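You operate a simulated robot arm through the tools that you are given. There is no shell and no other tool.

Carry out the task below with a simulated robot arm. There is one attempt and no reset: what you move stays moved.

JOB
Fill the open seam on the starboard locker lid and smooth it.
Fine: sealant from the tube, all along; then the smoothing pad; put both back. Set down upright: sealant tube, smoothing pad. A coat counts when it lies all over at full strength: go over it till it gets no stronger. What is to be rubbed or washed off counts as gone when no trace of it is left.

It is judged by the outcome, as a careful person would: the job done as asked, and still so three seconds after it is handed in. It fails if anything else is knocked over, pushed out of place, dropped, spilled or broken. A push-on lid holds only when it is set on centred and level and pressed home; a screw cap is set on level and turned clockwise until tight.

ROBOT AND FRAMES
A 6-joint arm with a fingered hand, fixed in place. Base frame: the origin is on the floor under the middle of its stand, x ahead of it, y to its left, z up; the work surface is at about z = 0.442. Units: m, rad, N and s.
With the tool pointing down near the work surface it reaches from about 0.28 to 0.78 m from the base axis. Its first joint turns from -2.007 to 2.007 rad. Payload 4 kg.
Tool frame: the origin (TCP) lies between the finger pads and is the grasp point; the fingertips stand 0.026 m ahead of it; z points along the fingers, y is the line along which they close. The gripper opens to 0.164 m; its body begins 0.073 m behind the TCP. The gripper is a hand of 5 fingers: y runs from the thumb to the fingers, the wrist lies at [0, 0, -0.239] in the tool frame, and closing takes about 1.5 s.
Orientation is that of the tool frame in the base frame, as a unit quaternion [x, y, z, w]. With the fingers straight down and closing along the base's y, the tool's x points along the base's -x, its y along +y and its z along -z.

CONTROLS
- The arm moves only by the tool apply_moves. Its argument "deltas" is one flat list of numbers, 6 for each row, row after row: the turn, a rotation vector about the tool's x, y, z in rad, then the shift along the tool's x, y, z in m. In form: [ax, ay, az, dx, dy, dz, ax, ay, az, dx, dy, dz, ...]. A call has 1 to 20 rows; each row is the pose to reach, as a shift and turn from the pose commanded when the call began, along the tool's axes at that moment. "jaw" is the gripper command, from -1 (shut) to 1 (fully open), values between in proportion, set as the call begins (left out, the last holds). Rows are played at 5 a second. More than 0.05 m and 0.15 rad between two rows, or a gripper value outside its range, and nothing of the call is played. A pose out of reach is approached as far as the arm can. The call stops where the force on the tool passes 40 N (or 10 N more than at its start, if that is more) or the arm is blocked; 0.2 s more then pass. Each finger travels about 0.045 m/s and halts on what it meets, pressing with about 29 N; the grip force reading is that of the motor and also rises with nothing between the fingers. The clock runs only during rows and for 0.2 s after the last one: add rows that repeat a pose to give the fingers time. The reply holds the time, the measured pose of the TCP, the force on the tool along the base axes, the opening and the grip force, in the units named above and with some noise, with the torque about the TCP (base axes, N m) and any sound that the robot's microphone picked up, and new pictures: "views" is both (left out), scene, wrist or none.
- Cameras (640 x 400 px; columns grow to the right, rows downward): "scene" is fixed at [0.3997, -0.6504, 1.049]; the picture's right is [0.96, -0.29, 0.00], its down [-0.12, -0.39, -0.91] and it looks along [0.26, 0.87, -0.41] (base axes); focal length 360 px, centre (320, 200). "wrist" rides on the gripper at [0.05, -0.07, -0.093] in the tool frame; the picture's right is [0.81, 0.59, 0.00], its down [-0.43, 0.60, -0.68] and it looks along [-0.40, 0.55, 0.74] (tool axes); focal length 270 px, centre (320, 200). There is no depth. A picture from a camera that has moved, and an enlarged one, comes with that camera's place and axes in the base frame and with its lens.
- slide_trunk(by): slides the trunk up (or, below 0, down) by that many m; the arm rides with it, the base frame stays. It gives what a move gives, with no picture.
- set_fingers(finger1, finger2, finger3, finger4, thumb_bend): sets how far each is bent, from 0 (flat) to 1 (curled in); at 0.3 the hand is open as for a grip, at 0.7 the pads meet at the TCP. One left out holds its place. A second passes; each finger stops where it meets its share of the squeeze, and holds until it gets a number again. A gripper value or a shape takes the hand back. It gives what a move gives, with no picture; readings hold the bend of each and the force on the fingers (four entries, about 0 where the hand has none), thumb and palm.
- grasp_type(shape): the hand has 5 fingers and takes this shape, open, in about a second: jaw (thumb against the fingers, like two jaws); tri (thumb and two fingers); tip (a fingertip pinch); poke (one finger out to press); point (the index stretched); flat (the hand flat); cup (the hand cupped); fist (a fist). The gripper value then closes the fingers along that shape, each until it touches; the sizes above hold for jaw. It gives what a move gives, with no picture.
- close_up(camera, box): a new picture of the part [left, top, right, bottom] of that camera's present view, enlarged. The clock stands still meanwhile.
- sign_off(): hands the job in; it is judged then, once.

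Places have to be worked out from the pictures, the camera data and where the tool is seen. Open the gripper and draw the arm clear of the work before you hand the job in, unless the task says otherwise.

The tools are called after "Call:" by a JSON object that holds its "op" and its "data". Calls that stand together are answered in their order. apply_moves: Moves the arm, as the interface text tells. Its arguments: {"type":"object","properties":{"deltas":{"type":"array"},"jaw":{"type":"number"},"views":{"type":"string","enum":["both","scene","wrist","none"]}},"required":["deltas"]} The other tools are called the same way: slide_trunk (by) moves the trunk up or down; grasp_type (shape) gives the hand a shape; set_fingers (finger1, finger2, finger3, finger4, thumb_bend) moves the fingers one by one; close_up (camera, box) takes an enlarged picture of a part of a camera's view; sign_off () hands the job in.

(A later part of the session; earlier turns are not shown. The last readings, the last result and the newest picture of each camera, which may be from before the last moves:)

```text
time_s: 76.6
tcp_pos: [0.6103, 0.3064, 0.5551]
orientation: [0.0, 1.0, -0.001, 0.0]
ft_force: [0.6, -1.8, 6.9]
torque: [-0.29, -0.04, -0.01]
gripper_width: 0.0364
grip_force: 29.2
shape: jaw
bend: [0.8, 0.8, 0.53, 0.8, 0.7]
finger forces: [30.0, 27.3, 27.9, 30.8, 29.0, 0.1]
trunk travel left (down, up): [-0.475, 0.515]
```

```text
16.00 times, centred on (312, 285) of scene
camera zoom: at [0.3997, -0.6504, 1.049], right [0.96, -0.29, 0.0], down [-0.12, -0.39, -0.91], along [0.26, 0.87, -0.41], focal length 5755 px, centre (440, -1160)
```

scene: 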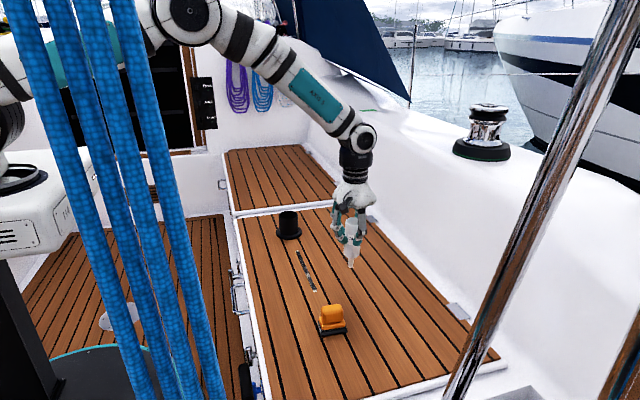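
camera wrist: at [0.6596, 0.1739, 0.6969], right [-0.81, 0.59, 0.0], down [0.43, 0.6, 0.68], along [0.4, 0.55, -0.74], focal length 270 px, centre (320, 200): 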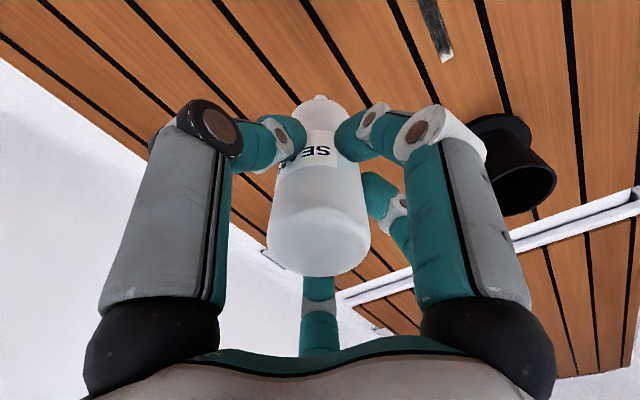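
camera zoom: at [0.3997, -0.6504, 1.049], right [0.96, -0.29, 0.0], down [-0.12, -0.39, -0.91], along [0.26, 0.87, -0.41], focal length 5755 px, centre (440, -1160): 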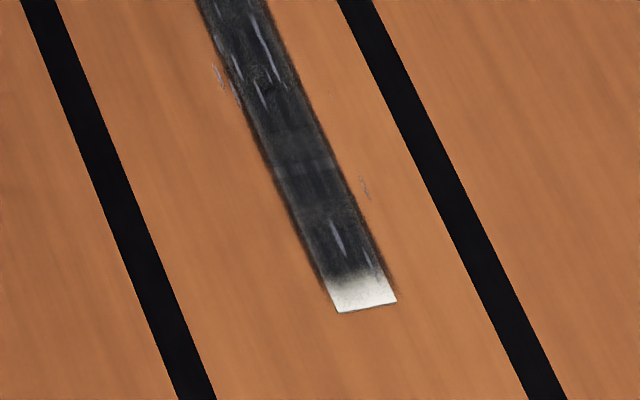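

The coat looks even over the whole run. I'll do one more return pass, offset about 2 mm in x toward the left edge, to confirm it gets no stronger.

Call:
{"op": "apply_moves", "data": {"deltas": [0, 0, 0, 0.0025, 0, 0, 0, 0, 0, 0.0025, -0.005, 0, 0, 0, 0, 0.0025, -0.01, 0, 0, 0, 0, 0.0025, -0.015, 0, 0, 0, 0, 0.0025, -0.02, 0, 0, 0, 0, 0.0025, -0.025, 0, 0, 0, 0, 0.0025, -0.031, 0, 0, 0, 0, 0.0025, -0.037, 0, 0, 0, 0, 0.0025, -0.044, 0, 0, 0, 0, 0.0025, -0.051, 0, 0, 0, 0, 0.0025, -0.058, 0, 0, 0, 0, 0.0025, -0.065, 0, 0, 0, 0, 0.0025, -0.072, 0, 0, 0, 0, 0.0025, -0.079, 0, 0, 0, 0, 0.0025, -0.086, 0, 0, 0, 0, 0.0025, -0.093, 0, 0, 0, 0, 0.0025, -0.1, 0, 0, 0, 0, 0.0025, -0.107, 0, 0, 0, 0, 0.0025, -0.114, 0, 0, 0, 0, 0.0025, -0.121, 0], "views": "none"}}

Call:
{"op": "apply_moves", "data": {"deltas": [0, 0, 0, 0, -0.007, 0, 0, 0, 0, 0, -0.014, 0, 0, 0, 0, 0, -0.021, 0, 0, 0, 0, 0, -0.028, 0, 0, 0, 0, 0, -0.035, 0, 0, 0, 0, 0, -0.042, 0, 0, 0, 0, 0, -0.049, 0, 0, 0, 0, 0, -0.056, 0, 0, 0, 0, 0, -0.063, 0, 0, 0, 0, 0, -0.07, 0, 0, 0, 0, 0, -0.077, 0, 0, 0, 0, 0, -0.084, 0, 0, 0, 0, 0, -0.091, 0, 0, 0, 0, 0, -0.097, 0, 0, 0, 0, 0, -0.103, 0, 0, 0, 0, 0, -0.109, 0, 0, 0, 0, 0, -0.114, 0, 0, 0, 0, 0, -0.119, 0], "views": "none"}}

Call:
{"op": "apply_moves", "data": {"deltas": [0, 0, 0, 0, 0, -0.015, 0, 0, 0, -0.02, 0, -0.04, 0, 0, 0, -0.06, 0, -0.055, 0, 0, 0, -0.1, 0, -0.055, 0, 0, 0, -0.1, 0, -0.055], "views": "none"}}

Call:
{"op": "close_up", "data": {"camera": "scene", "box": [285, 240, 310, 260]}}

Call:
{"op": "close_up", "data": {"camera": "scene", "box": [292, 256, 317, 276]}}

Call:
{"op": "close_up", "data": {"camera": "scene", "box": [300, 275, 325, 295]}}

```text
time_s: 80.8
tcp_pos: [0.6081, 0.1852, 0.556]
orientation: [0.0, 1.0, -0.001, 0.0]
ft_force: [1.0, 0.3, 1.9]
torque: [0.1, 0.02, 0.0]
gripper_width: 0.0364
grip_force: 29.1
shape: jaw
bend: [0.8, 0.8, 0.53, 0.8, 0.7]
finger forces: [29.4, 28.1, 28.5, 30.1, 26.7, 0.0]
trunk travel left (down, up): [-0.475, 0.515]
```

```text
time_s: 84.6
tcp_pos: [0.6081, 0.0652, 0.5549]
orientation: [0.0, 1.0, -0.001, 0.0]
ft_force: [0.1, 2.2, 5.9]
torque: [0.16, 0.0, -0.01]
gripper_width: 0.0366
grip_force: 28.7
shape: jaw
bend: [0.8, 0.8, 0.8, 0.8, 0.7]
finger forces: [29.4, 28.6, 29.1, 30.0, 26.4, 0.0]
trunk travel left (down, up): [-0.475, 0.515]
```

```text
time_s: 85.8
tcp_pos: [0.71, 0.0669, 0.6088]
orientation: [0.0, 1.0, 0.0, 0.001]
ft_force: [0.3, -1.1, -1.8]
torque: [-0.02, 0.02, -0.01]
gripper_width: 0.0364
grip_force: 28.6
shape: jaw
bend: [0.8, 0.8, 0.53, 0.8, 0.7]
finger forces: [29.0, 27.5, 28.3, 29.7, 26.9, 0.0]
trunk travel left (down, up): [-0.475, 0.515]
```

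```text
16.00 times, centred on (298, 250) of scene
camera zoom: at [0.3997, -0.6504, 1.049], right [0.96, -0.29, 0.0], down [-0.12, -0.39, -0.91], along [0.26, 0.87, -0.41], focal length 5755 px, centre (680, -600)
```

zoom: 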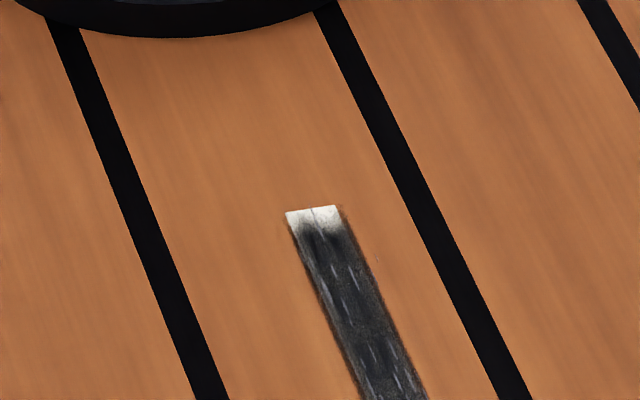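

```text
16.00 times, centred on (304, 266) of scene
camera zoom: at [0.3997, -0.6504, 1.049], right [0.96, -0.29, 0.0], down [-0.12, -0.39, -0.91], along [0.26, 0.87, -0.41], focal length 5755 px, centre (568, -856)
```

zoom: 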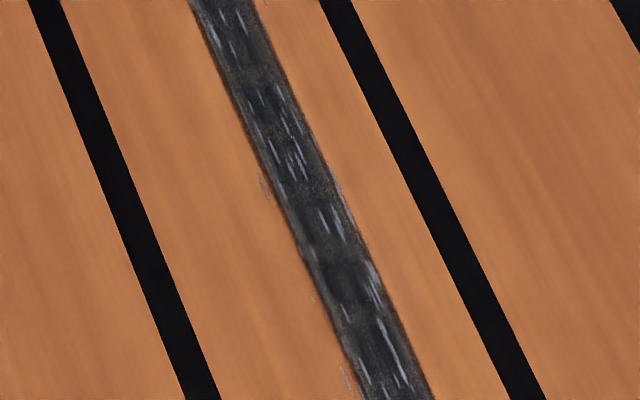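

```text
16.00 times, centred on (312, 285) of scene
camera zoom: at [0.3997, -0.6504, 1.049], right [0.96, -0.29, 0.0], down [-0.12, -0.39, -0.91], along [0.26, 0.87, -0.41], focal length 5755 px, centre (440, -1160)
```

zoom: 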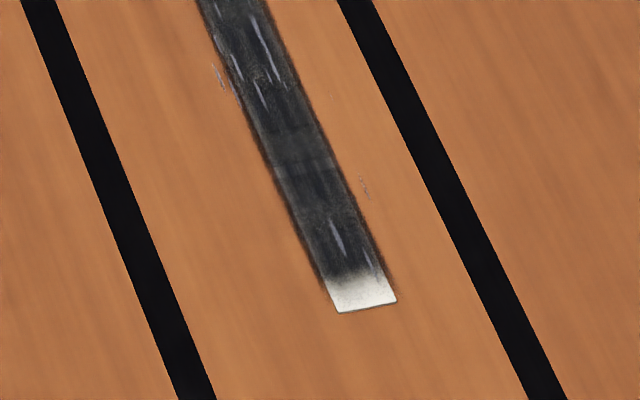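

Nothing changed with that pass, so the coat is at full strength. Before returning the tube I'll check how it sits in the grip.

Call:
{"op": "close_up", "data": {"camera": "scene", "box": [320, 180, 400, 290]}}

Call:
{"op": "close_up", "data": {"camera": "wrist", "box": [200, 50, 440, 300]}}

```text
3.64 times, centred on (360, 235) of scene
camera zoom: at [0.3997, -0.6504, 1.049], right [0.96, -0.29, 0.0], down [-0.12, -0.39, -0.91], along [0.26, 0.87, -0.41], focal length 1308 px, centre (174, 73)
```

zoom: 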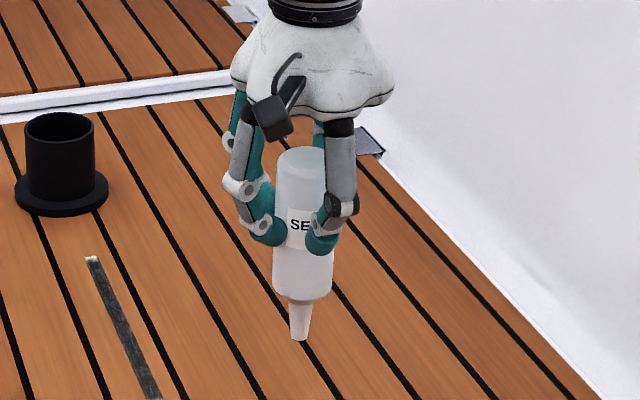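

```text
1.60 times, centred on (320, 175) of wrist
camera zoom: at [0.6592, -0.0037, 0.7025], right [-0.81, 0.59, 0.0], down [0.43, 0.6, 0.68], along [0.4, 0.55, -0.74], focal length 432 px, centre (320, 240)
```

zoom: 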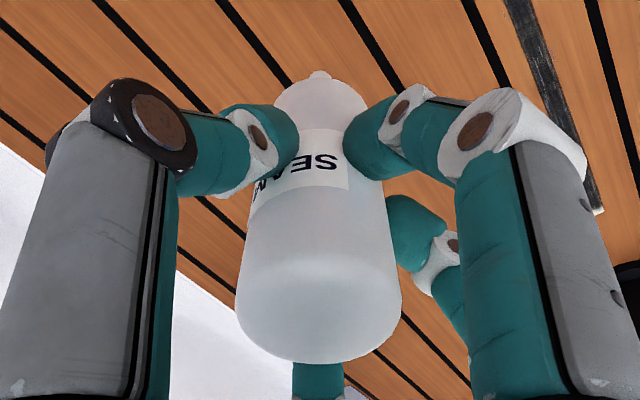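

The tube hangs plumb with its tip directly under the TCP. I'll raise it and carry it back above the holder.

Call:
{"op": "apply_moves", "data": {"deltas": [0, 0, 0, 0, 0, -0.03, 0, 0, 0, 0, 0, -0.06, 0, 0, 0, 0.01, 0.02, -0.09, 0, 0, 0, 0.02, 0.06, -0.09, 0, 0, 0, 0.033, 0.1, -0.09, 0, 0, 0, 0.046, 0.14, -0.09, 0, 0, 0, 0.058, 0.18, -0.09, 0, 0, 0, 0.07, 0.22, -0.09, 0, 0, 0, 0.082, 0.26, -0.09, 0, 0, 0, 0.092, 0.3, -0.09, 0, 0, 0, 0.098, 0.325, -0.09, 0, 0, 0, 0.0995, 0.3386, -0.09, 0, 0, 0, 0.0995, 0.3386, -0.09], "views": "both"}}

Call:
{"op": "close_up", "data": {"camera": "scene", "box": [250, 110, 330, 250]}}

Call:
{"op": "close_up", "data": {"camera": "wrist", "box": [240, 0, 400, 120]}}

```text
time_s: 88.6
tcp_pos: [0.6084, 0.408, 0.701]
orientation: [0.0, 1.0, 0.0, 0.0]
ft_force: [0.1, 0.5, -1.1]
torque: [-0.02, -0.01, -0.01]
gripper_width: 0.0367
grip_force: 29.2
shape: jaw
bend: [0.8, 0.8, 0.53, 0.8, 0.7]
finger forces: [28.2, 27.4, 28.0, 29.4, 26.7, 0.0]
trunk travel left (down, up): [-0.475, 0.515]
camera wrist: at [0.5581, 0.3379, 0.7935], right [-0.81, 0.59, 0.0], down [0.43, 0.6, 0.68], along [0.4, 0.55, -0.74], focal length 270 px, centre (320, 200)
```

scene: 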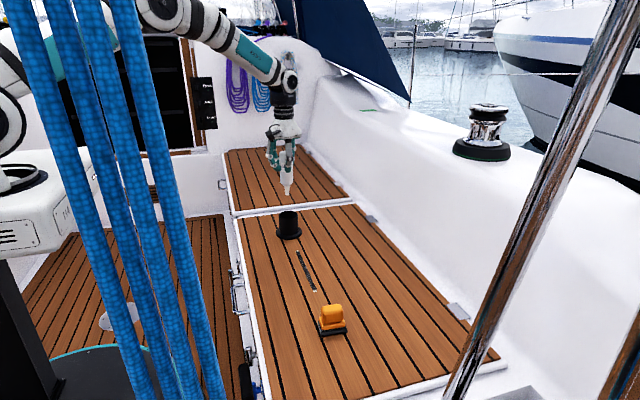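
wrist: 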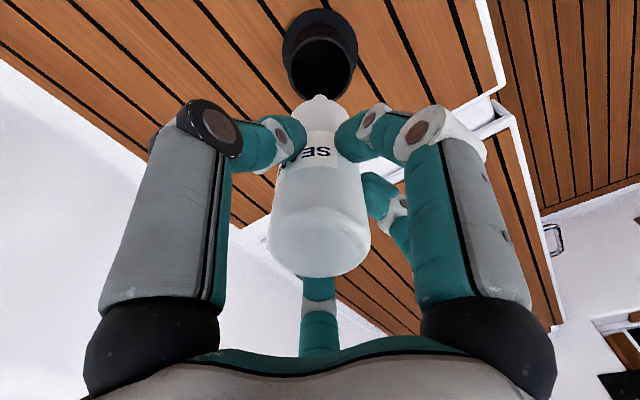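

```text
2.86 times, centred on (290, 180) of scene
camera zoom: at [0.3997, -0.6504, 1.049], right [0.96, -0.29, 0.0], down [-0.12, -0.39, -0.91], along [0.26, 0.87, -0.41], focal length 1028 px, centre (406, 257)
```

zoom: 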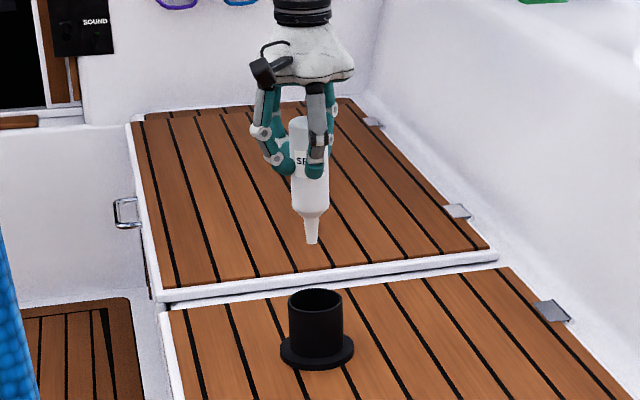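

```text
3.33 times, centred on (320, 60) of wrist
camera zoom: at [0.5581, 0.3379, 0.7935], right [-0.81, 0.59, 0.0], down [0.43, 0.6, 0.68], along [0.4, 0.55, -0.74], focal length 901 px, centre (320, 667)
```

zoom: 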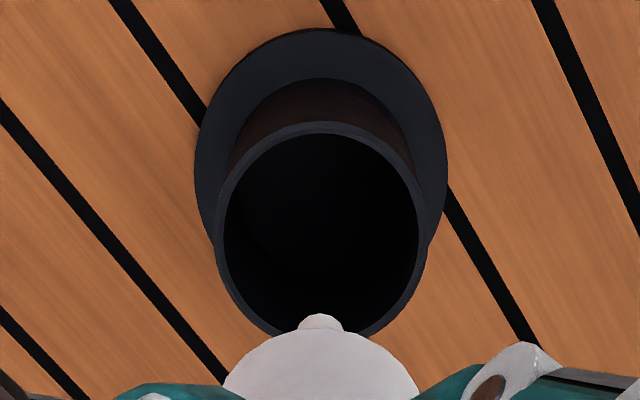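

The holder centre is at about (0.608, 0.406) with about 7 mm clearance around the tube, and the nozzle is over it. I'll lower until the nozzle just enters the holder and check.

Call:
{"op": "apply_moves", "data": {"deltas": [0, 0, 0, 0, 0, 0.015, 0, 0, 0, 0, 0, 0.035, 0, 0, 0, 0, 0, 0.055, 0, 0, 0, 0, 0, 0.07, 0, 0, 0, 0, 0, 0.08, 0, 0, 0, 0, 0, 0.08], "views": "wrist"}}

Call:
{"op": "close_up", "data": {"camera": "scene", "box": [255, 140, 325, 250]}}

```text
time_s: 90.0
tcp_pos: [0.61, 0.4053, 0.621]
orientation: [0.0, 1.0, -0.001, 0.001]
ft_force: [-0.2, -1.0, -1.2]
torque: [0.02, -0.01, 0.03]
gripper_width: 0.0364
grip_force: 28.8
shape: jaw
bend: [0.8, 0.8, 0.53, 0.8, 0.7]
finger forces: [28.1, 27.5, 28.0, 29.5, 26.8, 0.0]
trunk travel left (down, up): [-0.475, 0.515]
camera wrist: at [0.5592, 0.3355, 0.7136], right [-0.81, 0.59, 0.0], down [0.43, 0.6, 0.68], along [0.4, 0.55, -0.74], focal length 270 px, centre (320, 200)
```

wrist: 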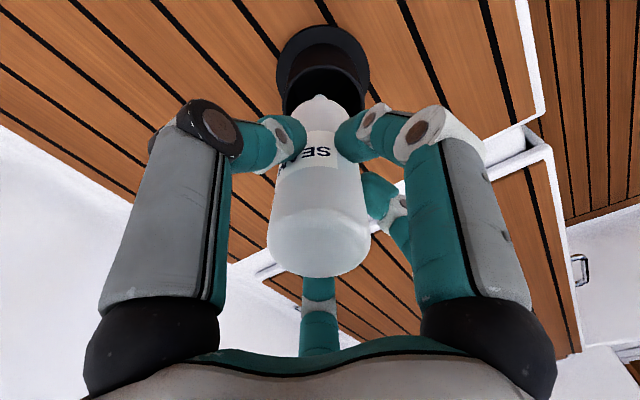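

```text
3.64 times, centred on (290, 195) of scene
camera zoom: at [0.3997, -0.6504, 1.049], right [0.96, -0.29, 0.0], down [-0.12, -0.39, -0.91], along [0.26, 0.87, -0.41], focal length 1308 px, centre (429, 218)
```

zoom: 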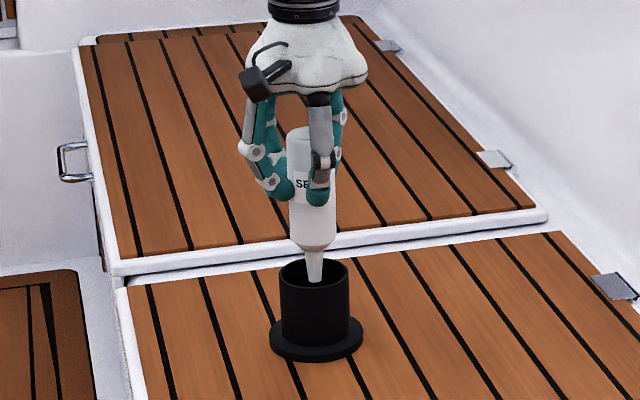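

The nozzle is inside the holder and centred. I'll lower the rest of the way, slowing near the bottom.

Call:
{"op": "apply_moves", "data": {"deltas": [0, 0, 0, 0, 0, 0.015, 0, 0, 0, 0, 0, 0.03, 0, 0, 0, 0, 0, 0.043, 0, 0, 0, 0, 0, 0.05, 0, 0, 0, 0, 0, 0.053, 0, 0, 0, 0, 0, 0.054, 0, 0, 0, 0, 0, 0.054], "views": "none"}}

Call:
{"op": "close_up", "data": {"camera": "scene", "box": [255, 150, 325, 250]}}

```text
time_s: 91.6
tcp_pos: [0.609, 0.4062, 0.5655]
orientation: [0.0, 1.0, 0.0, 0.0]
ft_force: [0.2, 0.6, -0.2]
torque: [0.02, -0.02, 0.02]
gripper_width: 0.0364
grip_force: 29.3
shape: jaw
bend: [0.8, 0.8, 0.53, 0.8, 0.7]
finger forces: [28.4, 27.4, 27.8, 29.5, 26.8, 0.1]
trunk travel left (down, up): [-0.475, 0.515]
```

```text
4.00 times, centred on (290, 200) of scene
camera zoom: at [0.3997, -0.6504, 1.049], right [0.96, -0.29, 0.0], down [-0.12, -0.39, -0.91], along [0.26, 0.87, -0.41], focal length 1439 px, centre (440, 200)
```

zoom: 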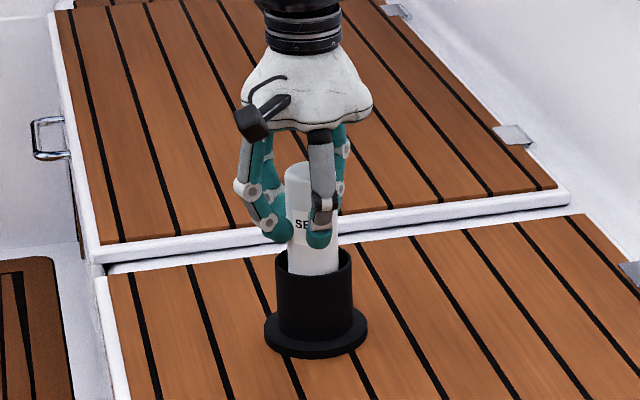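

Nearly seated with no contact force yet. I'll ease down in millimetre steps until it touches the holder's floor.

Call:
{"op": "apply_moves", "data": {"deltas": [0, 0, 0, 0, 0, 0.001, 0, 0, 0, 0, 0, 0.002, 0, 0, 0, 0, 0, 0.002, 0, 0, 0, 0, 0, 0.002], "views": "none"}}

```text
time_s: 92.6
tcp_pos: [0.6083, 0.4055, 0.5643]
orientation: [0.0, 1.0, 0.0, 0.0]
ft_force: [0.0, -0.7, -1.7]
torque: [0.01, 0.0, 0.02]
gripper_width: 0.0364
grip_force: 28.9
shape: jaw
bend: [0.8, 0.8, 0.53, 0.8, 0.7]
finger forces: [28.3, 27.3, 27.9, 29.5, 26.8, 0.1]
trunk travel left (down, up): [-0.475, 0.515]
```

Call:
{"op": "apply_moves", "data": {"deltas": [0, 0, 0, 0, 0, 0.001, 0, 0, 0, 0, 0, 0.002, 0, 0, 0, 0, 0, 0.002, 0, 0, 0, 0, 0, 0.002], "views": "none"}}

```text
time_s: 93.6
tcp_pos: [0.6105, 0.4045, 0.5623]
orientation: [0.001, 1.0, 0.001, 0.0]
ft_force: [0.5, 0.8, -1.6]
torque: [0.02, 0.0, -0.01]
gripper_width: 0.0363
grip_force: 29.4
shape: jaw
bend: [0.8, 0.8, 0.53, 0.8, 0.7]
finger forces: [28.4, 27.5, 27.9, 29.5, 26.9, 0.1]
trunk travel left (down, up): [-0.475, 0.515]
```

Still no contact, so I'll continue down a little (the tube shifted up slightly in the grip during the work).

Call:
{"op": "apply_moves", "data": {"deltas": [0, 0, 0, 0, 0, 0.001, 0, 0, 0, 0, 0, 0.002, 0, 0, 0, 0, 0, 0.002, 0, 0, 0, 0, 0, 0.002], "views": "none"}}

```text
time_s: 94.6
tcp_pos: [0.608, 0.4064, 0.5607]
orientation: [0.0, 1.0, 0.001, 0.001]
ft_force: [0.1, -0.2, 7.0]
torque: [0.0, -0.02, -0.01]
gripper_width: 0.0362
grip_force: 29.1
shape: jaw
bend: [0.8, 0.8, 0.53, 0.8, 0.7]
finger forces: [28.6, 27.8, 28.2, 29.7, 27.5, 0.0]
trunk travel left (down, up): [-0.475, 0.515]
```

The tube touches bottom with about 8 N. I'll ease up 1 mm and check that it stands plumb before releasing.

Call:
{"op": "apply_moves", "data": {"deltas": [0, 0, 0, 0, 0, -0.0008, 0, 0, 0, 0, 0, -0.0008], "views": "wrist"}}

Call:
{"op": "close_up", "data": {"camera": "scene", "box": [255, 150, 325, 250]}}

Call:
{"op": "close_up", "data": {"camera": "wrist", "box": [220, 30, 420, 290]}}

```text
time_s: 95.2
tcp_pos: [0.6085, 0.4062, 0.5606]
orientation: [0.0, 1.0, 0.001, 0.0]
ft_force: [1.3, -1.1, 8.2]
torque: [-0.05, -0.01, 0.04]
gripper_width: 0.0364
grip_force: 29.1
shape: jaw
bend: [0.8, 0.8, 0.53, 0.8, 0.7]
finger forces: [28.7, 27.6, 28.4, 29.9, 27.7, 0.0]
trunk travel left (down, up): [-0.475, 0.515]
camera wrist: at [0.5584, 0.3359, 0.6542], right [-0.81, 0.59, 0.0], down [0.43, 0.59, 0.68], along [0.4, 0.55, -0.74], focal length 270 px, centre (320, 200)
```

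wrist: 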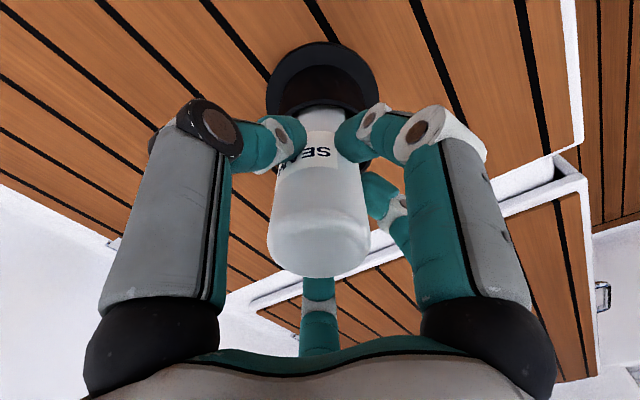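

```text
4.00 times, centred on (290, 200) of scene
camera zoom: at [0.3997, -0.6504, 1.049], right [0.96, -0.29, 0.0], down [-0.12, -0.39, -0.91], along [0.26, 0.87, -0.41], focal length 1439 px, centre (440, 200)
```

zoom: 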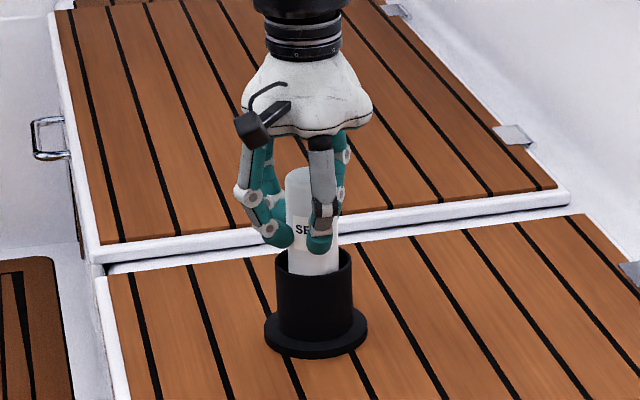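

```text
1.54 times, centred on (320, 160) of wrist
camera zoom: at [0.5584, 0.3359, 0.6542], right [-0.81, 0.59, 0.0], down [0.43, 0.59, 0.68], along [0.4, 0.55, -0.74], focal length 416 px, centre (320, 262)
```

zoom: 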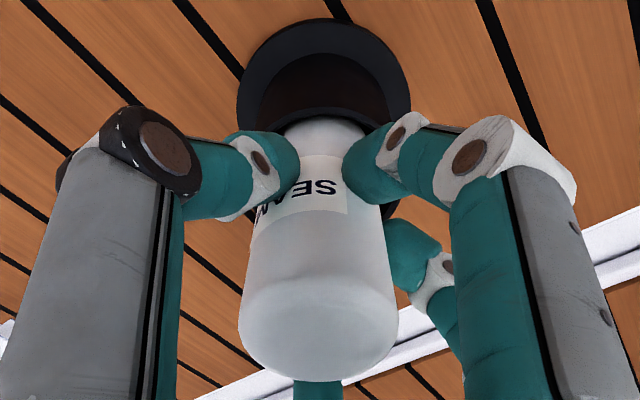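

The tube stands the same as when first gripped. I'll relieve the remaining pressure and open the fingers gradually.

Call:
{"op": "apply_moves", "data": {"deltas": [0, 0, 0, 0, 0, -0.0008, 0, 0, 0, 0, 0, -0.0008, 0, 0, 0, 0, 0, -0.0008], "views": "none"}}

Call:
{"op": "apply_moves", "data": {"deltas": [0, 0, 0, 0, 0, 0, 0, 0, 0, 0, 0, 0, 0, 0, 0, 0, 0, 0, 0, 0, 0, 0, 0, 0], "jaw": -0.35, "views": "wrist"}}

Call:
{"op": "close_up", "data": {"camera": "scene", "box": [255, 150, 325, 250]}}

```text
time_s: 96.0
tcp_pos: [0.6086, 0.405, 0.5613]
orientation: [0.0, 1.0, 0.0, 0.0]
ft_force: [0.5, -0.6, 2.2]
torque: [0.01, -0.03, -0.01]
gripper_width: 0.0364
grip_force: 29.0
shape: jaw
bend: [0.8, 0.8, 0.53, 0.8, 0.7]
finger forces: [28.3, 27.5, 28.2, 29.7, 27.0, 0.0]
trunk travel left (down, up): [-0.475, 0.515]
```

```text
time_s: 97.0
tcp_pos: [0.6086, 0.4058, 0.5604]
orientation: [0.0, 1.0, 0.0, 0.0]
ft_force: [-1.0, -0.1, -0.5]
torque: [0.0, 0.01, 0.0]
gripper_width: 0.0529
grip_force: 0.0
shape: jaw
bend: [0.46, 0.46, 0.46, 0.46, 0.7]
finger forces: [0.0, 0.0, 0.0, 0.0, 0.1, 0.0]
trunk travel left (down, up): [-0.475, 0.515]
camera wrist: at [0.5586, 0.3358, 0.6545], right [-0.81, 0.59, 0.0], down [0.43, 0.6, 0.68], along [0.4, 0.55, -0.74], focal length 270 px, centre (320, 200)
```

wrist: 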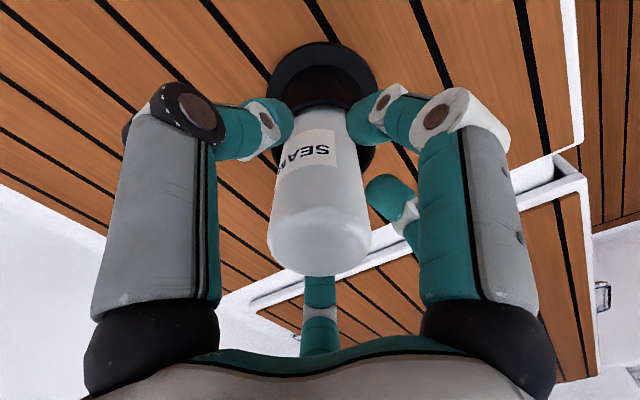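

```text
4.00 times, centred on (290, 200) of scene
camera zoom: at [0.3997, -0.6504, 1.049], right [0.96, -0.29, 0.0], down [-0.12, -0.39, -0.91], along [0.26, 0.87, -0.41], focal length 1439 px, centre (440, 200)
```

zoom: 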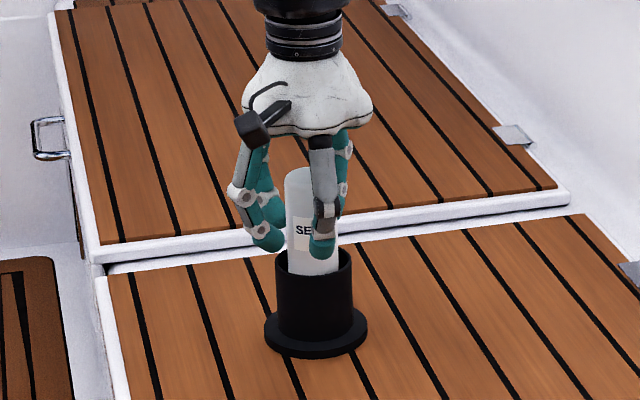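

The fingers have released and the tube stayed put. I'll open fully and then look before retreating upward.

Call:
{"op": "apply_moves", "data": {"deltas": [0, 0, 0, 0, 0, 0, 0, 0, 0, 0, 0, 0, 0, 0, 0, 0, 0, 0, 0, 0, 0, 0, 0, 0, 0, 0, 0, 0, 0, 0, 0, 0, 0, 0, 0, 0, 0, 0, 0, 0, 0, 0], "jaw": 1, "views": "wrist"}}

Call:
{"op": "close_up", "data": {"camera": "scene", "box": [255, 150, 325, 250]}}

```text
time_s: 98.6
tcp_pos: [0.6089, 0.4046, 0.5613]
orientation: [0.0, 1.0, 0.001, 0.0]
ft_force: [0.5, -0.6, 0.4]
torque: [-0.01, -0.01, 0.0]
gripper_width: 0.1637
grip_force: 0.1
shape: jaw
bend: [0.3, 0.3, 0.3, 0.3, 0.3]
finger forces: [0.0, 0.0, 0.0, 0.1, 0.0, 0.1]
trunk travel left (down, up): [-0.475, 0.515]
camera wrist: at [0.5586, 0.3358, 0.6545], right [-0.81, 0.59, 0.0], down [0.43, 0.6, 0.68], along [0.4, 0.55, -0.74], focal length 270 px, centre (320, 200)
```

wrist: 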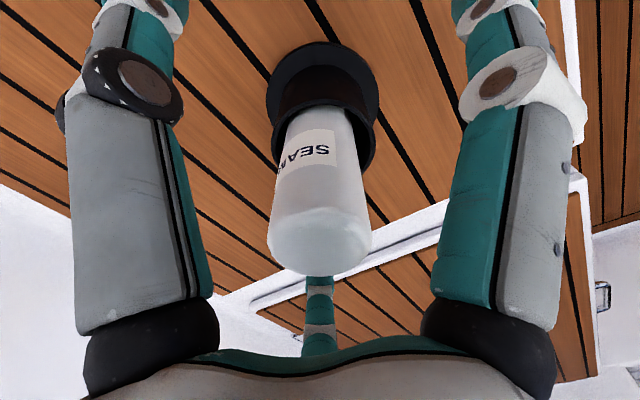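

```text
4.00 times, centred on (290, 200) of scene
camera zoom: at [0.3997, -0.6504, 1.049], right [0.96, -0.29, 0.0], down [-0.12, -0.39, -0.91], along [0.26, 0.87, -0.41], focal length 1439 px, centre (440, 200)
```

zoom: 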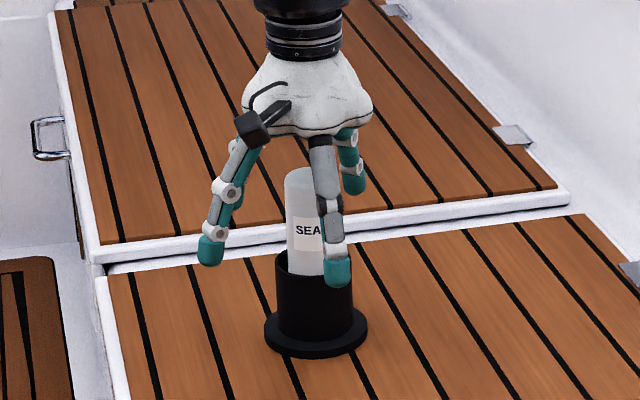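

The tube stands upright in its holder. I'll rise clear and move over the smoothing pad for a look.

Call:
{"op": "apply_moves", "data": {"deltas": [0, 0, 0, 0, 0, -0.02, 0, 0, 0, 0, 0, -0.05, 0, 0, 0, 0, 0, -0.09, 0, 0, 0, 0, 0, -0.13, 0, 0, 0, 0, -0.03, -0.16, 0, 0, 0, 0, -0.07, -0.16, 0, 0, 0, 0, -0.11, -0.16, 0, 0, 0, 0, -0.15, -0.16, 0, 0, 0, 0, -0.19, -0.16, 0, 0, 0, 0, -0.23, -0.16, 0, 0, 0, 0, -0.27, -0.16, 0, 0, 0, 0, -0.31, -0.16, 0, 0, 0, 0, -0.35, -0.16, 0, 0, 0, 0, -0.39, -0.16, 0, 0, 0, 0, -0.42, -0.16, 0, 0, 0, 0, -0.44, -0.16, 0, 0, 0, 0, -0.4496, -0.16, 0, 0, 0, 0, -0.4496, -0.16], "views": "both"}}

Call:
{"op": "close_up", "data": {"camera": "scene", "box": [255, 180, 325, 250]}}

Call:
{"op": "close_up", "data": {"camera": "scene", "box": [300, 290, 370, 350]}}

Call:
{"op": "close_up", "data": {"camera": "wrist", "box": [230, 0, 430, 160]}}

```text
time_s: 102.4
tcp_pos: [0.6078, -0.0461, 0.722]
orientation: [0.0, 1.0, 0.0, 0.001]
ft_force: [0.5, -1.3, 0.1]
torque: [0.02, -0.02, 0.02]
gripper_width: 0.1641
grip_force: 0.0
shape: jaw
bend: [0.3, 0.3, 0.3, 0.3, 0.3]
finger forces: [0.0, 0.0, 0.1, 0.0, 0.1, 0.0]
trunk travel left (down, up): [-0.475, 0.515]
camera wrist: at [0.5578, -0.1156, 0.816], right [-0.81, 0.59, 0.0], down [0.43, 0.6, 0.68], along [0.4, 0.55, -0.74], focal length 270 px, centre (320, 200)
```

scene: 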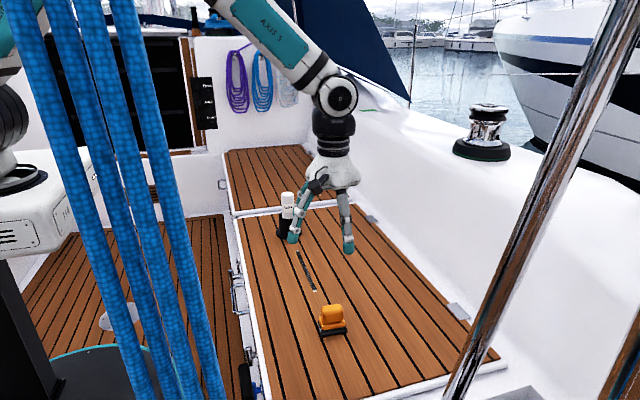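
wrist: 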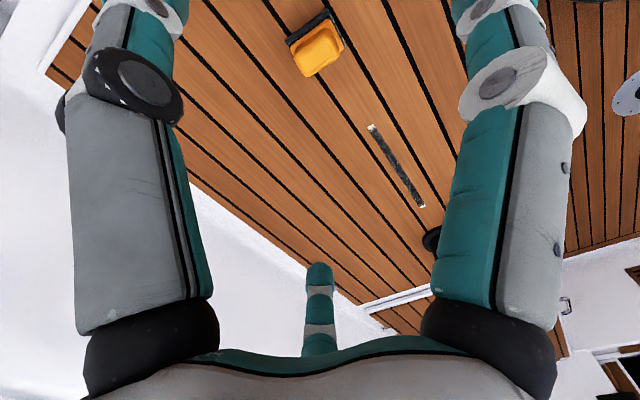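

```text
5.71 times, centred on (290, 215) of scene
camera zoom: at [0.3997, -0.6504, 1.049], right [0.96, -0.29, 0.0], down [-0.12, -0.39, -0.91], along [0.26, 0.87, -0.41], focal length 2055 px, centre (491, 114)
```

zoom: 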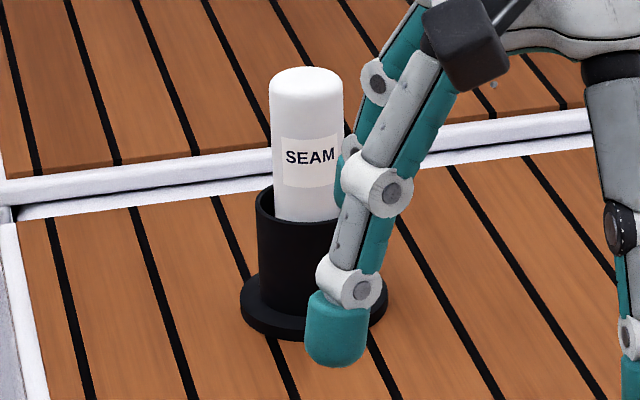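

```text
6.67 times, centred on (335, 320) of scene
camera zoom: at [0.3997, -0.6504, 1.049], right [0.96, -0.29, 0.0], down [-0.12, -0.39, -0.91], along [0.26, 0.87, -0.41], focal length 2398 px, centre (220, -600)
```

zoom: 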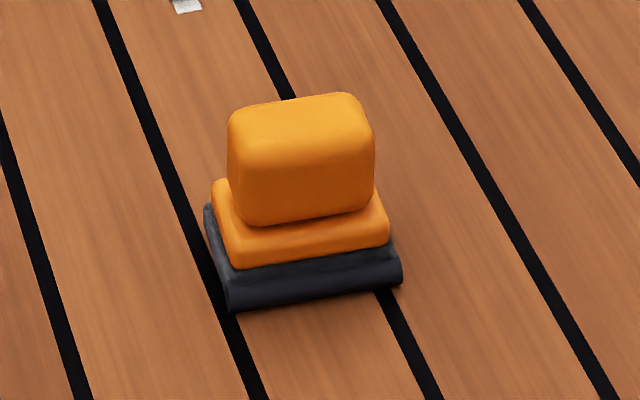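

```text
2.50 times, centred on (330, 80) of wrist
camera zoom: at [0.5578, -0.1156, 0.816], right [-0.81, 0.59, 0.0], down [0.43, 0.6, 0.68], along [0.4, 0.55, -0.74], focal length 676 px, centre (295, 500)
```

zoom: 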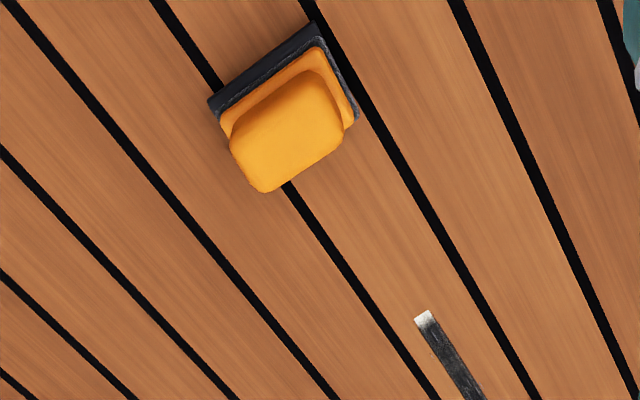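

The tube is upright in its holder. The pad is at about (0.611, -0.052), its handle roughly 46 mm in x by 28 mm in y with the top at z≈0.50, turned about -5°. I'll look closely at the finger layout before choosing how to grip it.

Call:
{"op": "close_up", "data": {"camera": "scene", "box": [270, 140, 380, 265]}}

```text
3.20 times, centred on (325, 202) of scene
camera zoom: at [0.3997, -0.6504, 1.049], right [0.96, -0.29, 0.0], down [-0.12, -0.39, -0.91], along [0.26, 0.87, -0.41], focal length 1151 px, centre (304, 192)
```

zoom: 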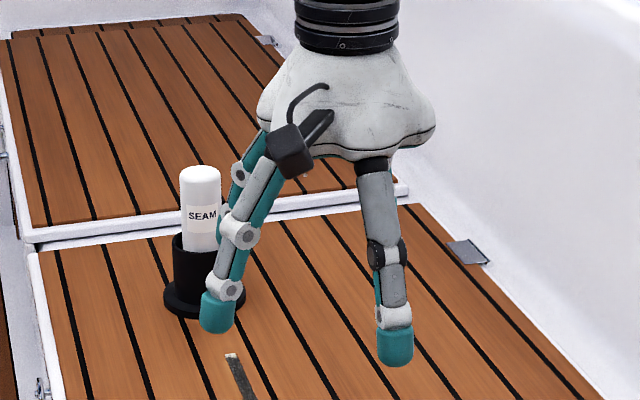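

The hand is a thumb facing fingers spread around the other side. I'll zoom further on the pad to get the heights of its tiers.

Call:
{"op": "close_up", "data": {"camera": "scene", "box": [312, 298, 352, 342]}}

Call:
{"op": "close_up", "data": {"camera": "wrist", "box": [275, 0, 365, 90]}}

```text
9.09 times, centred on (332, 320) of scene
camera zoom: at [0.3997, -0.6504, 1.049], right [0.96, -0.29, 0.0], down [-0.12, -0.39, -0.91], along [0.26, 0.87, -0.41], focal length 3270 px, centre (211, -891)
```

zoom: 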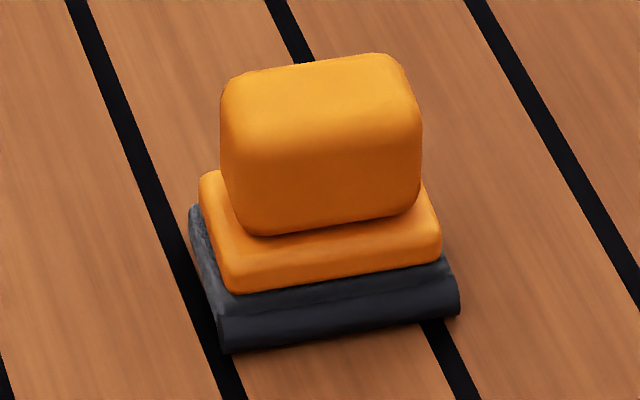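

```text
4.44 times, centred on (320, 45) of wrist
camera zoom: at [0.5578, -0.1156, 0.816], right [-0.81, 0.59, 0.0], down [0.43, 0.6, 0.68], along [0.4, 0.55, -0.74], focal length 1201 px, centre (320, 889)
```

zoom: 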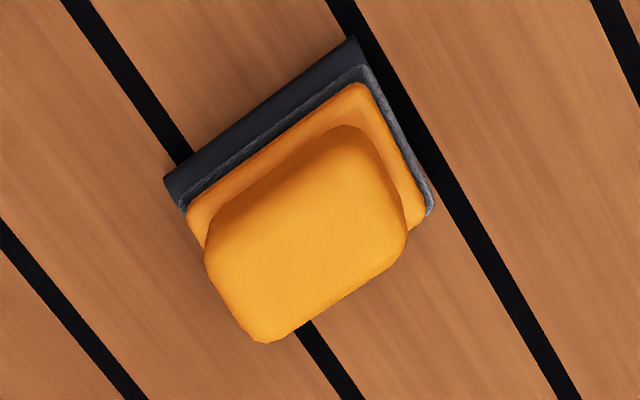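

The handle spans z≈0.465–0.50, centred at about (0.611, -0.051), with a tier top at 0.465. I'll yaw the hand to match the pad's -4.6° and descend to a hover above it.

Call:
{"op": "apply_moves", "data": {"deltas": [0, 0, 0.02, -0.0005, -0.002, 0.03, 0, 0, 0.04, -0.001, -0.004, 0.06, 0, 0, 0.06, -0.0015, -0.006, 0.09, 0, 0, 0.08, -0.0015, -0.006, 0.115, 0, 0, 0.08, -0.0015, -0.006, 0.13, 0, 0, 0.08, -0.0015, -0.006, 0.13], "views": "both"}}

Call:
{"op": "close_up", "data": {"camera": "scene", "box": [280, 220, 390, 350]}}

Call:
{"op": "close_up", "data": {"camera": "wrist", "box": [230, 0, 430, 160]}}

```text
time_s: 103.8
tcp_pos: [0.6097, -0.0497, 0.5913]
orientation: [0.04, 0.999, 0.0, -0.001]
ft_force: [-0.9, 0.4, -0.4]
torque: [-0.01, 0.0, 0.03]
gripper_width: 0.1641
grip_force: 0.0
shape: jaw
bend: [0.3, 0.3, 0.3, 0.3, 0.3]
finger forces: [0.0, 0.0, 0.1, 0.0, 0.1, 0.0]
trunk travel left (down, up): [-0.475, 0.515]
camera wrist: at [0.5544, -0.1153, 0.6848], right [-0.76, 0.65, 0.0], down [0.48, 0.56, 0.68], along [0.44, 0.51, -0.74], focal length 270 px, centre (320, 200)
```

scene: 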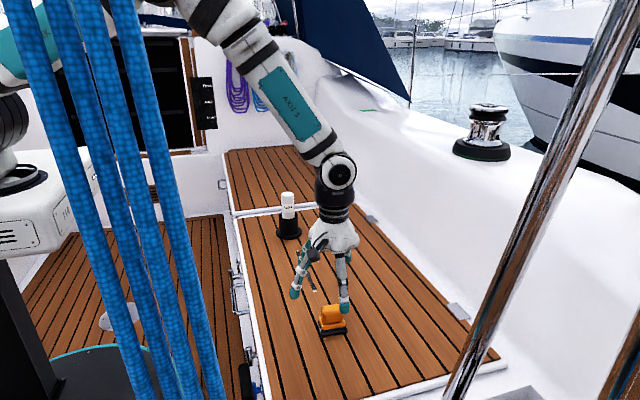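
wrist: 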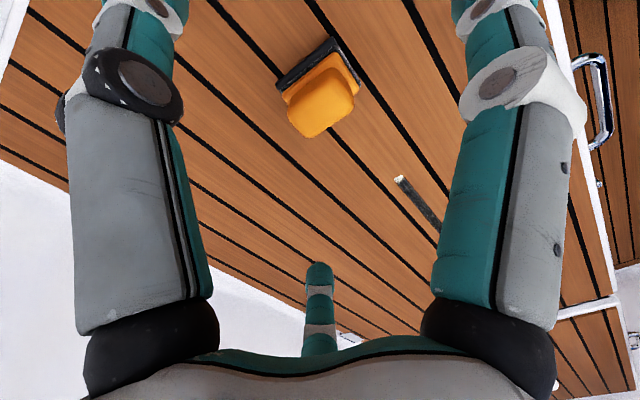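

```text
3.08 times, centred on (335, 285) of scene
camera zoom: at [0.3997, -0.6504, 1.049], right [0.96, -0.29, 0.0], down [-0.12, -0.39, -0.91], along [0.26, 0.87, -0.41], focal length 1107 px, centre (274, -62)
```

zoom: 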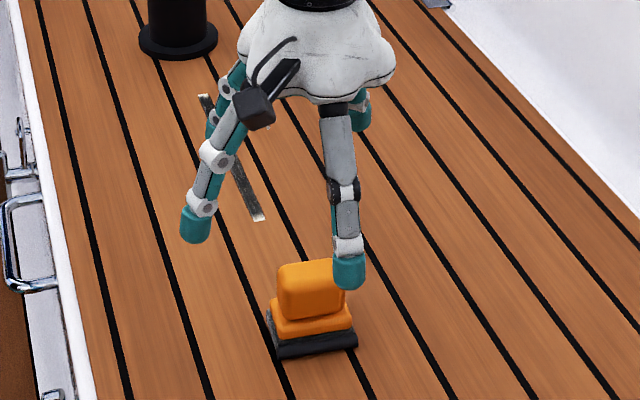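

```text
2.50 times, centred on (330, 80) of wrist
camera zoom: at [0.5544, -0.1153, 0.6848], right [-0.76, 0.65, 0.0], down [0.48, 0.56, 0.68], along [0.44, 0.51, -0.74], focal length 676 px, centre (295, 500)
```

zoom: 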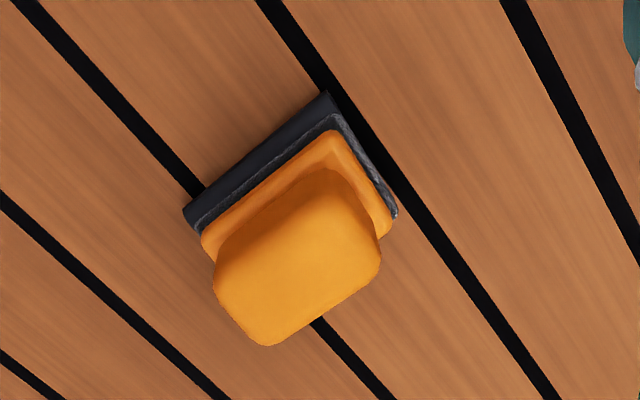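

The handle centre comes out at about (0.610, -0.052) and the yaw matches. I'll make a small correction and lower to TCP z≈0.496, keeping the fingertips just above the tier.

Call:
{"op": "apply_moves", "data": {"deltas": [0, 0, 0, 0.0004, -0.0015, 0.025, 0, 0, 0, 0.0004, -0.0015, 0.05, 0, 0, 0, 0.0004, -0.0015, 0.07, 0, 0, 0, 0.0004, -0.0015, 0.085, 0, 0, 0, 0.0004, -0.0015, 0.094, 0, 0, 0, 0.0004, -0.0015, 0.095, 0, 0, 0, 0.0004, -0.0015, 0.095], "views": "both"}}

Call:
{"op": "close_up", "data": {"camera": "scene", "box": [290, 250, 380, 350]}}

Call:
{"op": "close_up", "data": {"camera": "wrist", "box": [200, 0, 440, 260]}}

```text
time_s: 105.4
tcp_pos: [0.6091, -0.0501, 0.4964]
orientation: [0.04, 0.999, 0.001, 0.0]
ft_force: [1.1, 1.1, 0.3]
torque: [0.0, -0.02, -0.02]
gripper_width: 0.1641
grip_force: 0.1
shape: jaw
bend: [0.3, 0.3, 0.3, 0.3, 0.3]
finger forces: [0.1, 0.1, 0.1, 0.1, 0.0, 0.0]
trunk travel left (down, up): [-0.475, 0.515]
camera wrist: at [0.5536, -0.1168, 0.5899], right [-0.76, 0.65, 0.0], down [0.48, 0.56, 0.68], along [0.44, 0.51, -0.74], focal length 270 px, centre (320, 200)
```

scene: 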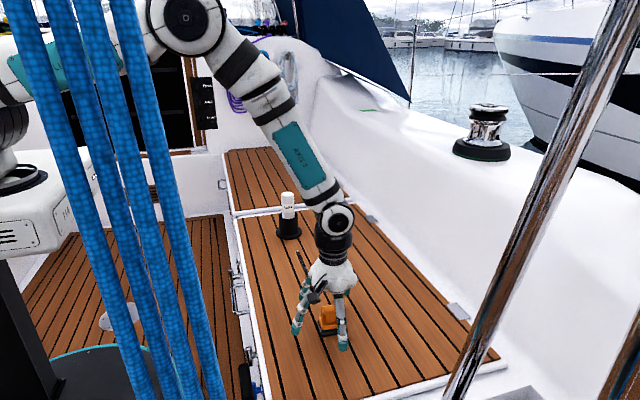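
wrist: 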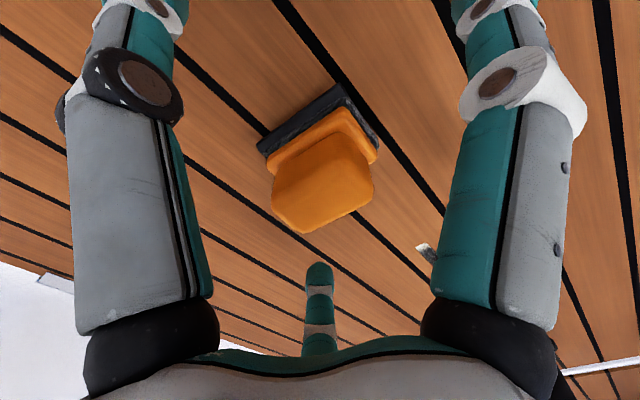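

```text
4.00 times, centred on (335, 300) of scene
camera zoom: at [0.3997, -0.6504, 1.049], right [0.96, -0.29, 0.0], down [-0.12, -0.39, -0.91], along [0.26, 0.87, -0.41], focal length 1439 px, centre (260, -200)
```

zoom: 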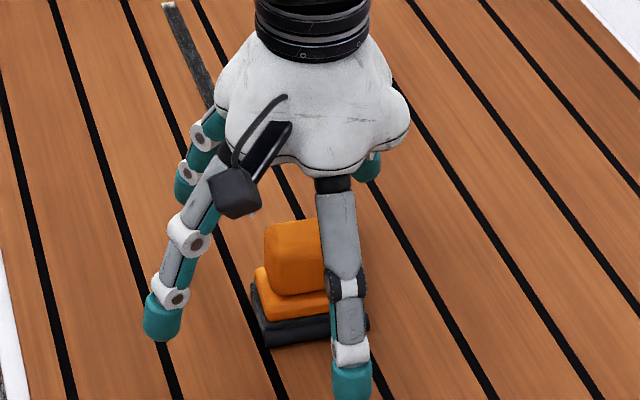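

```text
1.54 times, centred on (320, 130) of wrist
camera zoom: at [0.5536, -0.1168, 0.5899], right [-0.76, 0.65, 0.0], down [0.48, 0.56, 0.68], along [0.44, 0.51, -0.74], focal length 416 px, centre (320, 308)
```

zoom: 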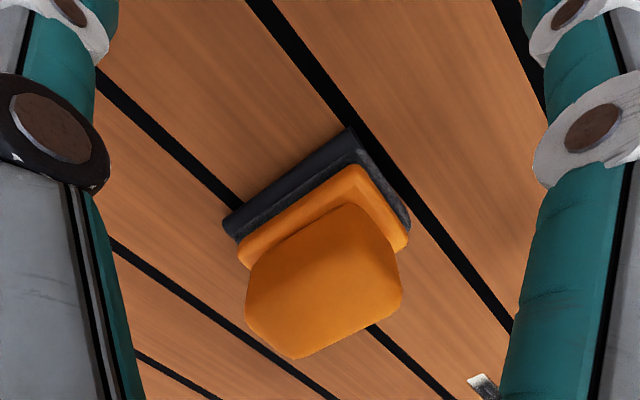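

The hand straddles the handle with all fingertips clear of the base. I'll close part way first and check for any push on the pad.

Call:
{"op": "apply_moves", "data": {"deltas": [0, 0, 0, 0, 0, 0, 0, 0, 0, 0, 0, 0, 0, 0, 0, 0, 0, 0, 0, 0, 0, 0, 0, 0, 0, 0, 0, 0, 0, 0, 0, 0, 0, 0, 0, 0], "jaw": -0.2, "views": "none"}}

Call:
{"op": "close_up", "data": {"camera": "scene", "box": [290, 250, 380, 350]}}

Call:
{"op": "close_up", "data": {"camera": "wrist", "box": [200, 0, 440, 260]}}

```text
time_s: 106.8
tcp_pos: [0.6093, -0.0506, 0.4959]
orientation: [0.04, 0.999, 0.0, 0.0]
ft_force: [0.2, -0.1, -1.0]
torque: [-0.02, 0.0, 0.02]
gripper_width: 0.066
grip_force: 0.1
shape: jaw
bend: [0.42, 0.42, 0.42, 0.42, 0.7]
finger forces: [0.1, 0.0, 0.0, 0.0, 0.1, 0.1]
trunk travel left (down, up): [-0.475, 0.515]
```

```text
4.00 times, centred on (335, 300) of scene
camera zoom: at [0.3997, -0.6504, 1.049], right [0.96, -0.29, 0.0], down [-0.12, -0.39, -0.91], along [0.26, 0.87, -0.41], focal length 1439 px, centre (260, -200)
```

zoom: 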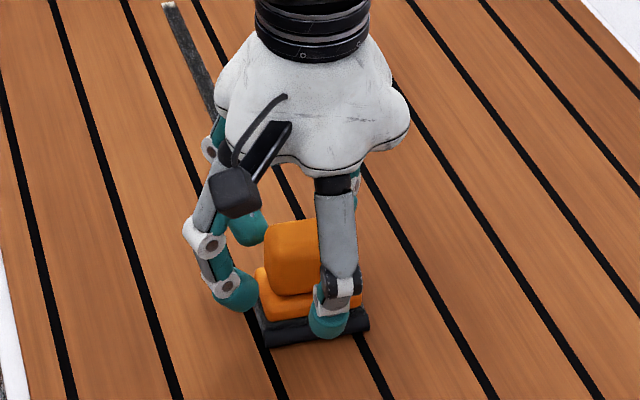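

```text
1.54 times, centred on (320, 130) of wrist
camera zoom: at [0.5535, -0.1167, 0.59], right [-0.76, 0.65, 0.0], down [0.48, 0.56, 0.68], along [0.44, 0.51, -0.74], focal length 416 px, centre (320, 308)
```

zoom: 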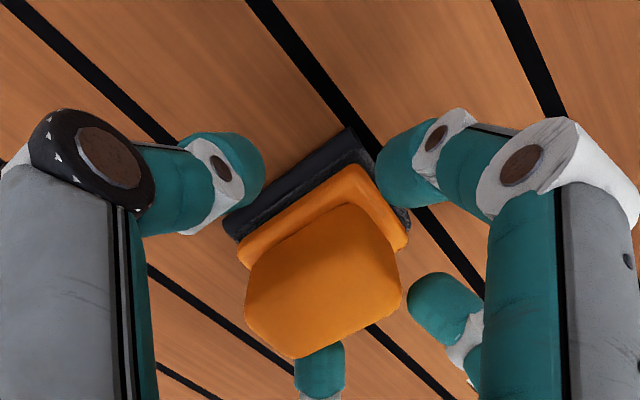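

The fingers are close on all sides without touching yet. I'll close fully on the handle.

Call:
{"op": "apply_moves", "data": {"deltas": [0, 0, 0, 0, 0, 0, 0, 0, 0, 0, 0, 0, 0, 0, 0, 0, 0, 0, 0, 0, 0, 0, 0, 0, 0, 0, 0, 0, 0, 0, 0, 0, 0, 0, 0, 0, 0, 0, 0, 0, 0, 0], "jaw": -1, "views": "none"}}

Call:
{"op": "close_up", "data": {"camera": "scene", "box": [290, 250, 380, 350]}}

Call:
{"op": "close_up", "data": {"camera": "wrist", "box": [200, 0, 440, 260]}}

```text
time_s: 108.4
tcp_pos: [0.6092, -0.0515, 0.4968]
orientation: [0.04, 0.999, 0.0, -0.001]
ft_force: [-0.5, 1.1, -0.3]
torque: [-0.01, -0.03, -0.01]
gripper_width: 0.0319
grip_force: 28.5
shape: jaw
bend: [0.5, 0.8, 0.8, 0.49, 0.7]
finger forces: [24.7, 21.2, 20.8, 24.4, 26.9, 0.1]
trunk travel left (down, up): [-0.475, 0.515]
```

```text
4.00 times, centred on (335, 300) of scene
camera zoom: at [0.3997, -0.6504, 1.049], right [0.96, -0.29, 0.0], down [-0.12, -0.39, -0.91], along [0.26, 0.87, -0.41], focal length 1439 px, centre (260, -200)
```

zoom: 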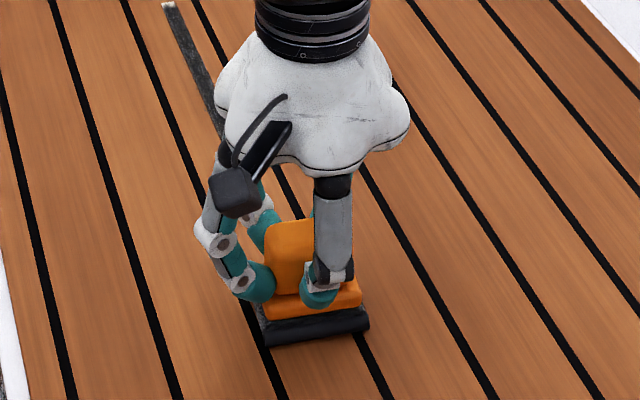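

```text
1.54 times, centred on (320, 130) of wrist
camera zoom: at [0.5535, -0.1167, 0.59], right [-0.76, 0.65, 0.0], down [0.48, 0.56, 0.68], along [0.44, 0.51, -0.74], focal length 416 px, centre (320, 308)
```

zoom: 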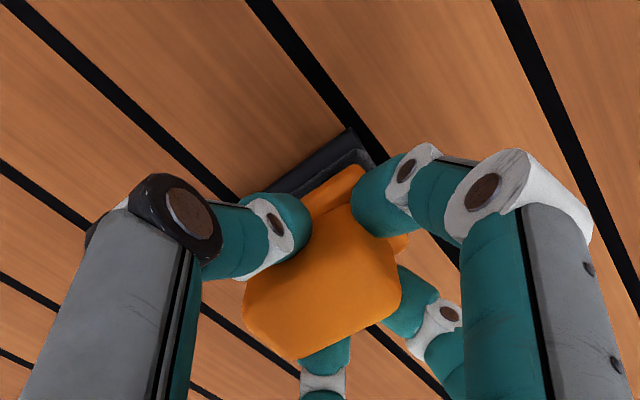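

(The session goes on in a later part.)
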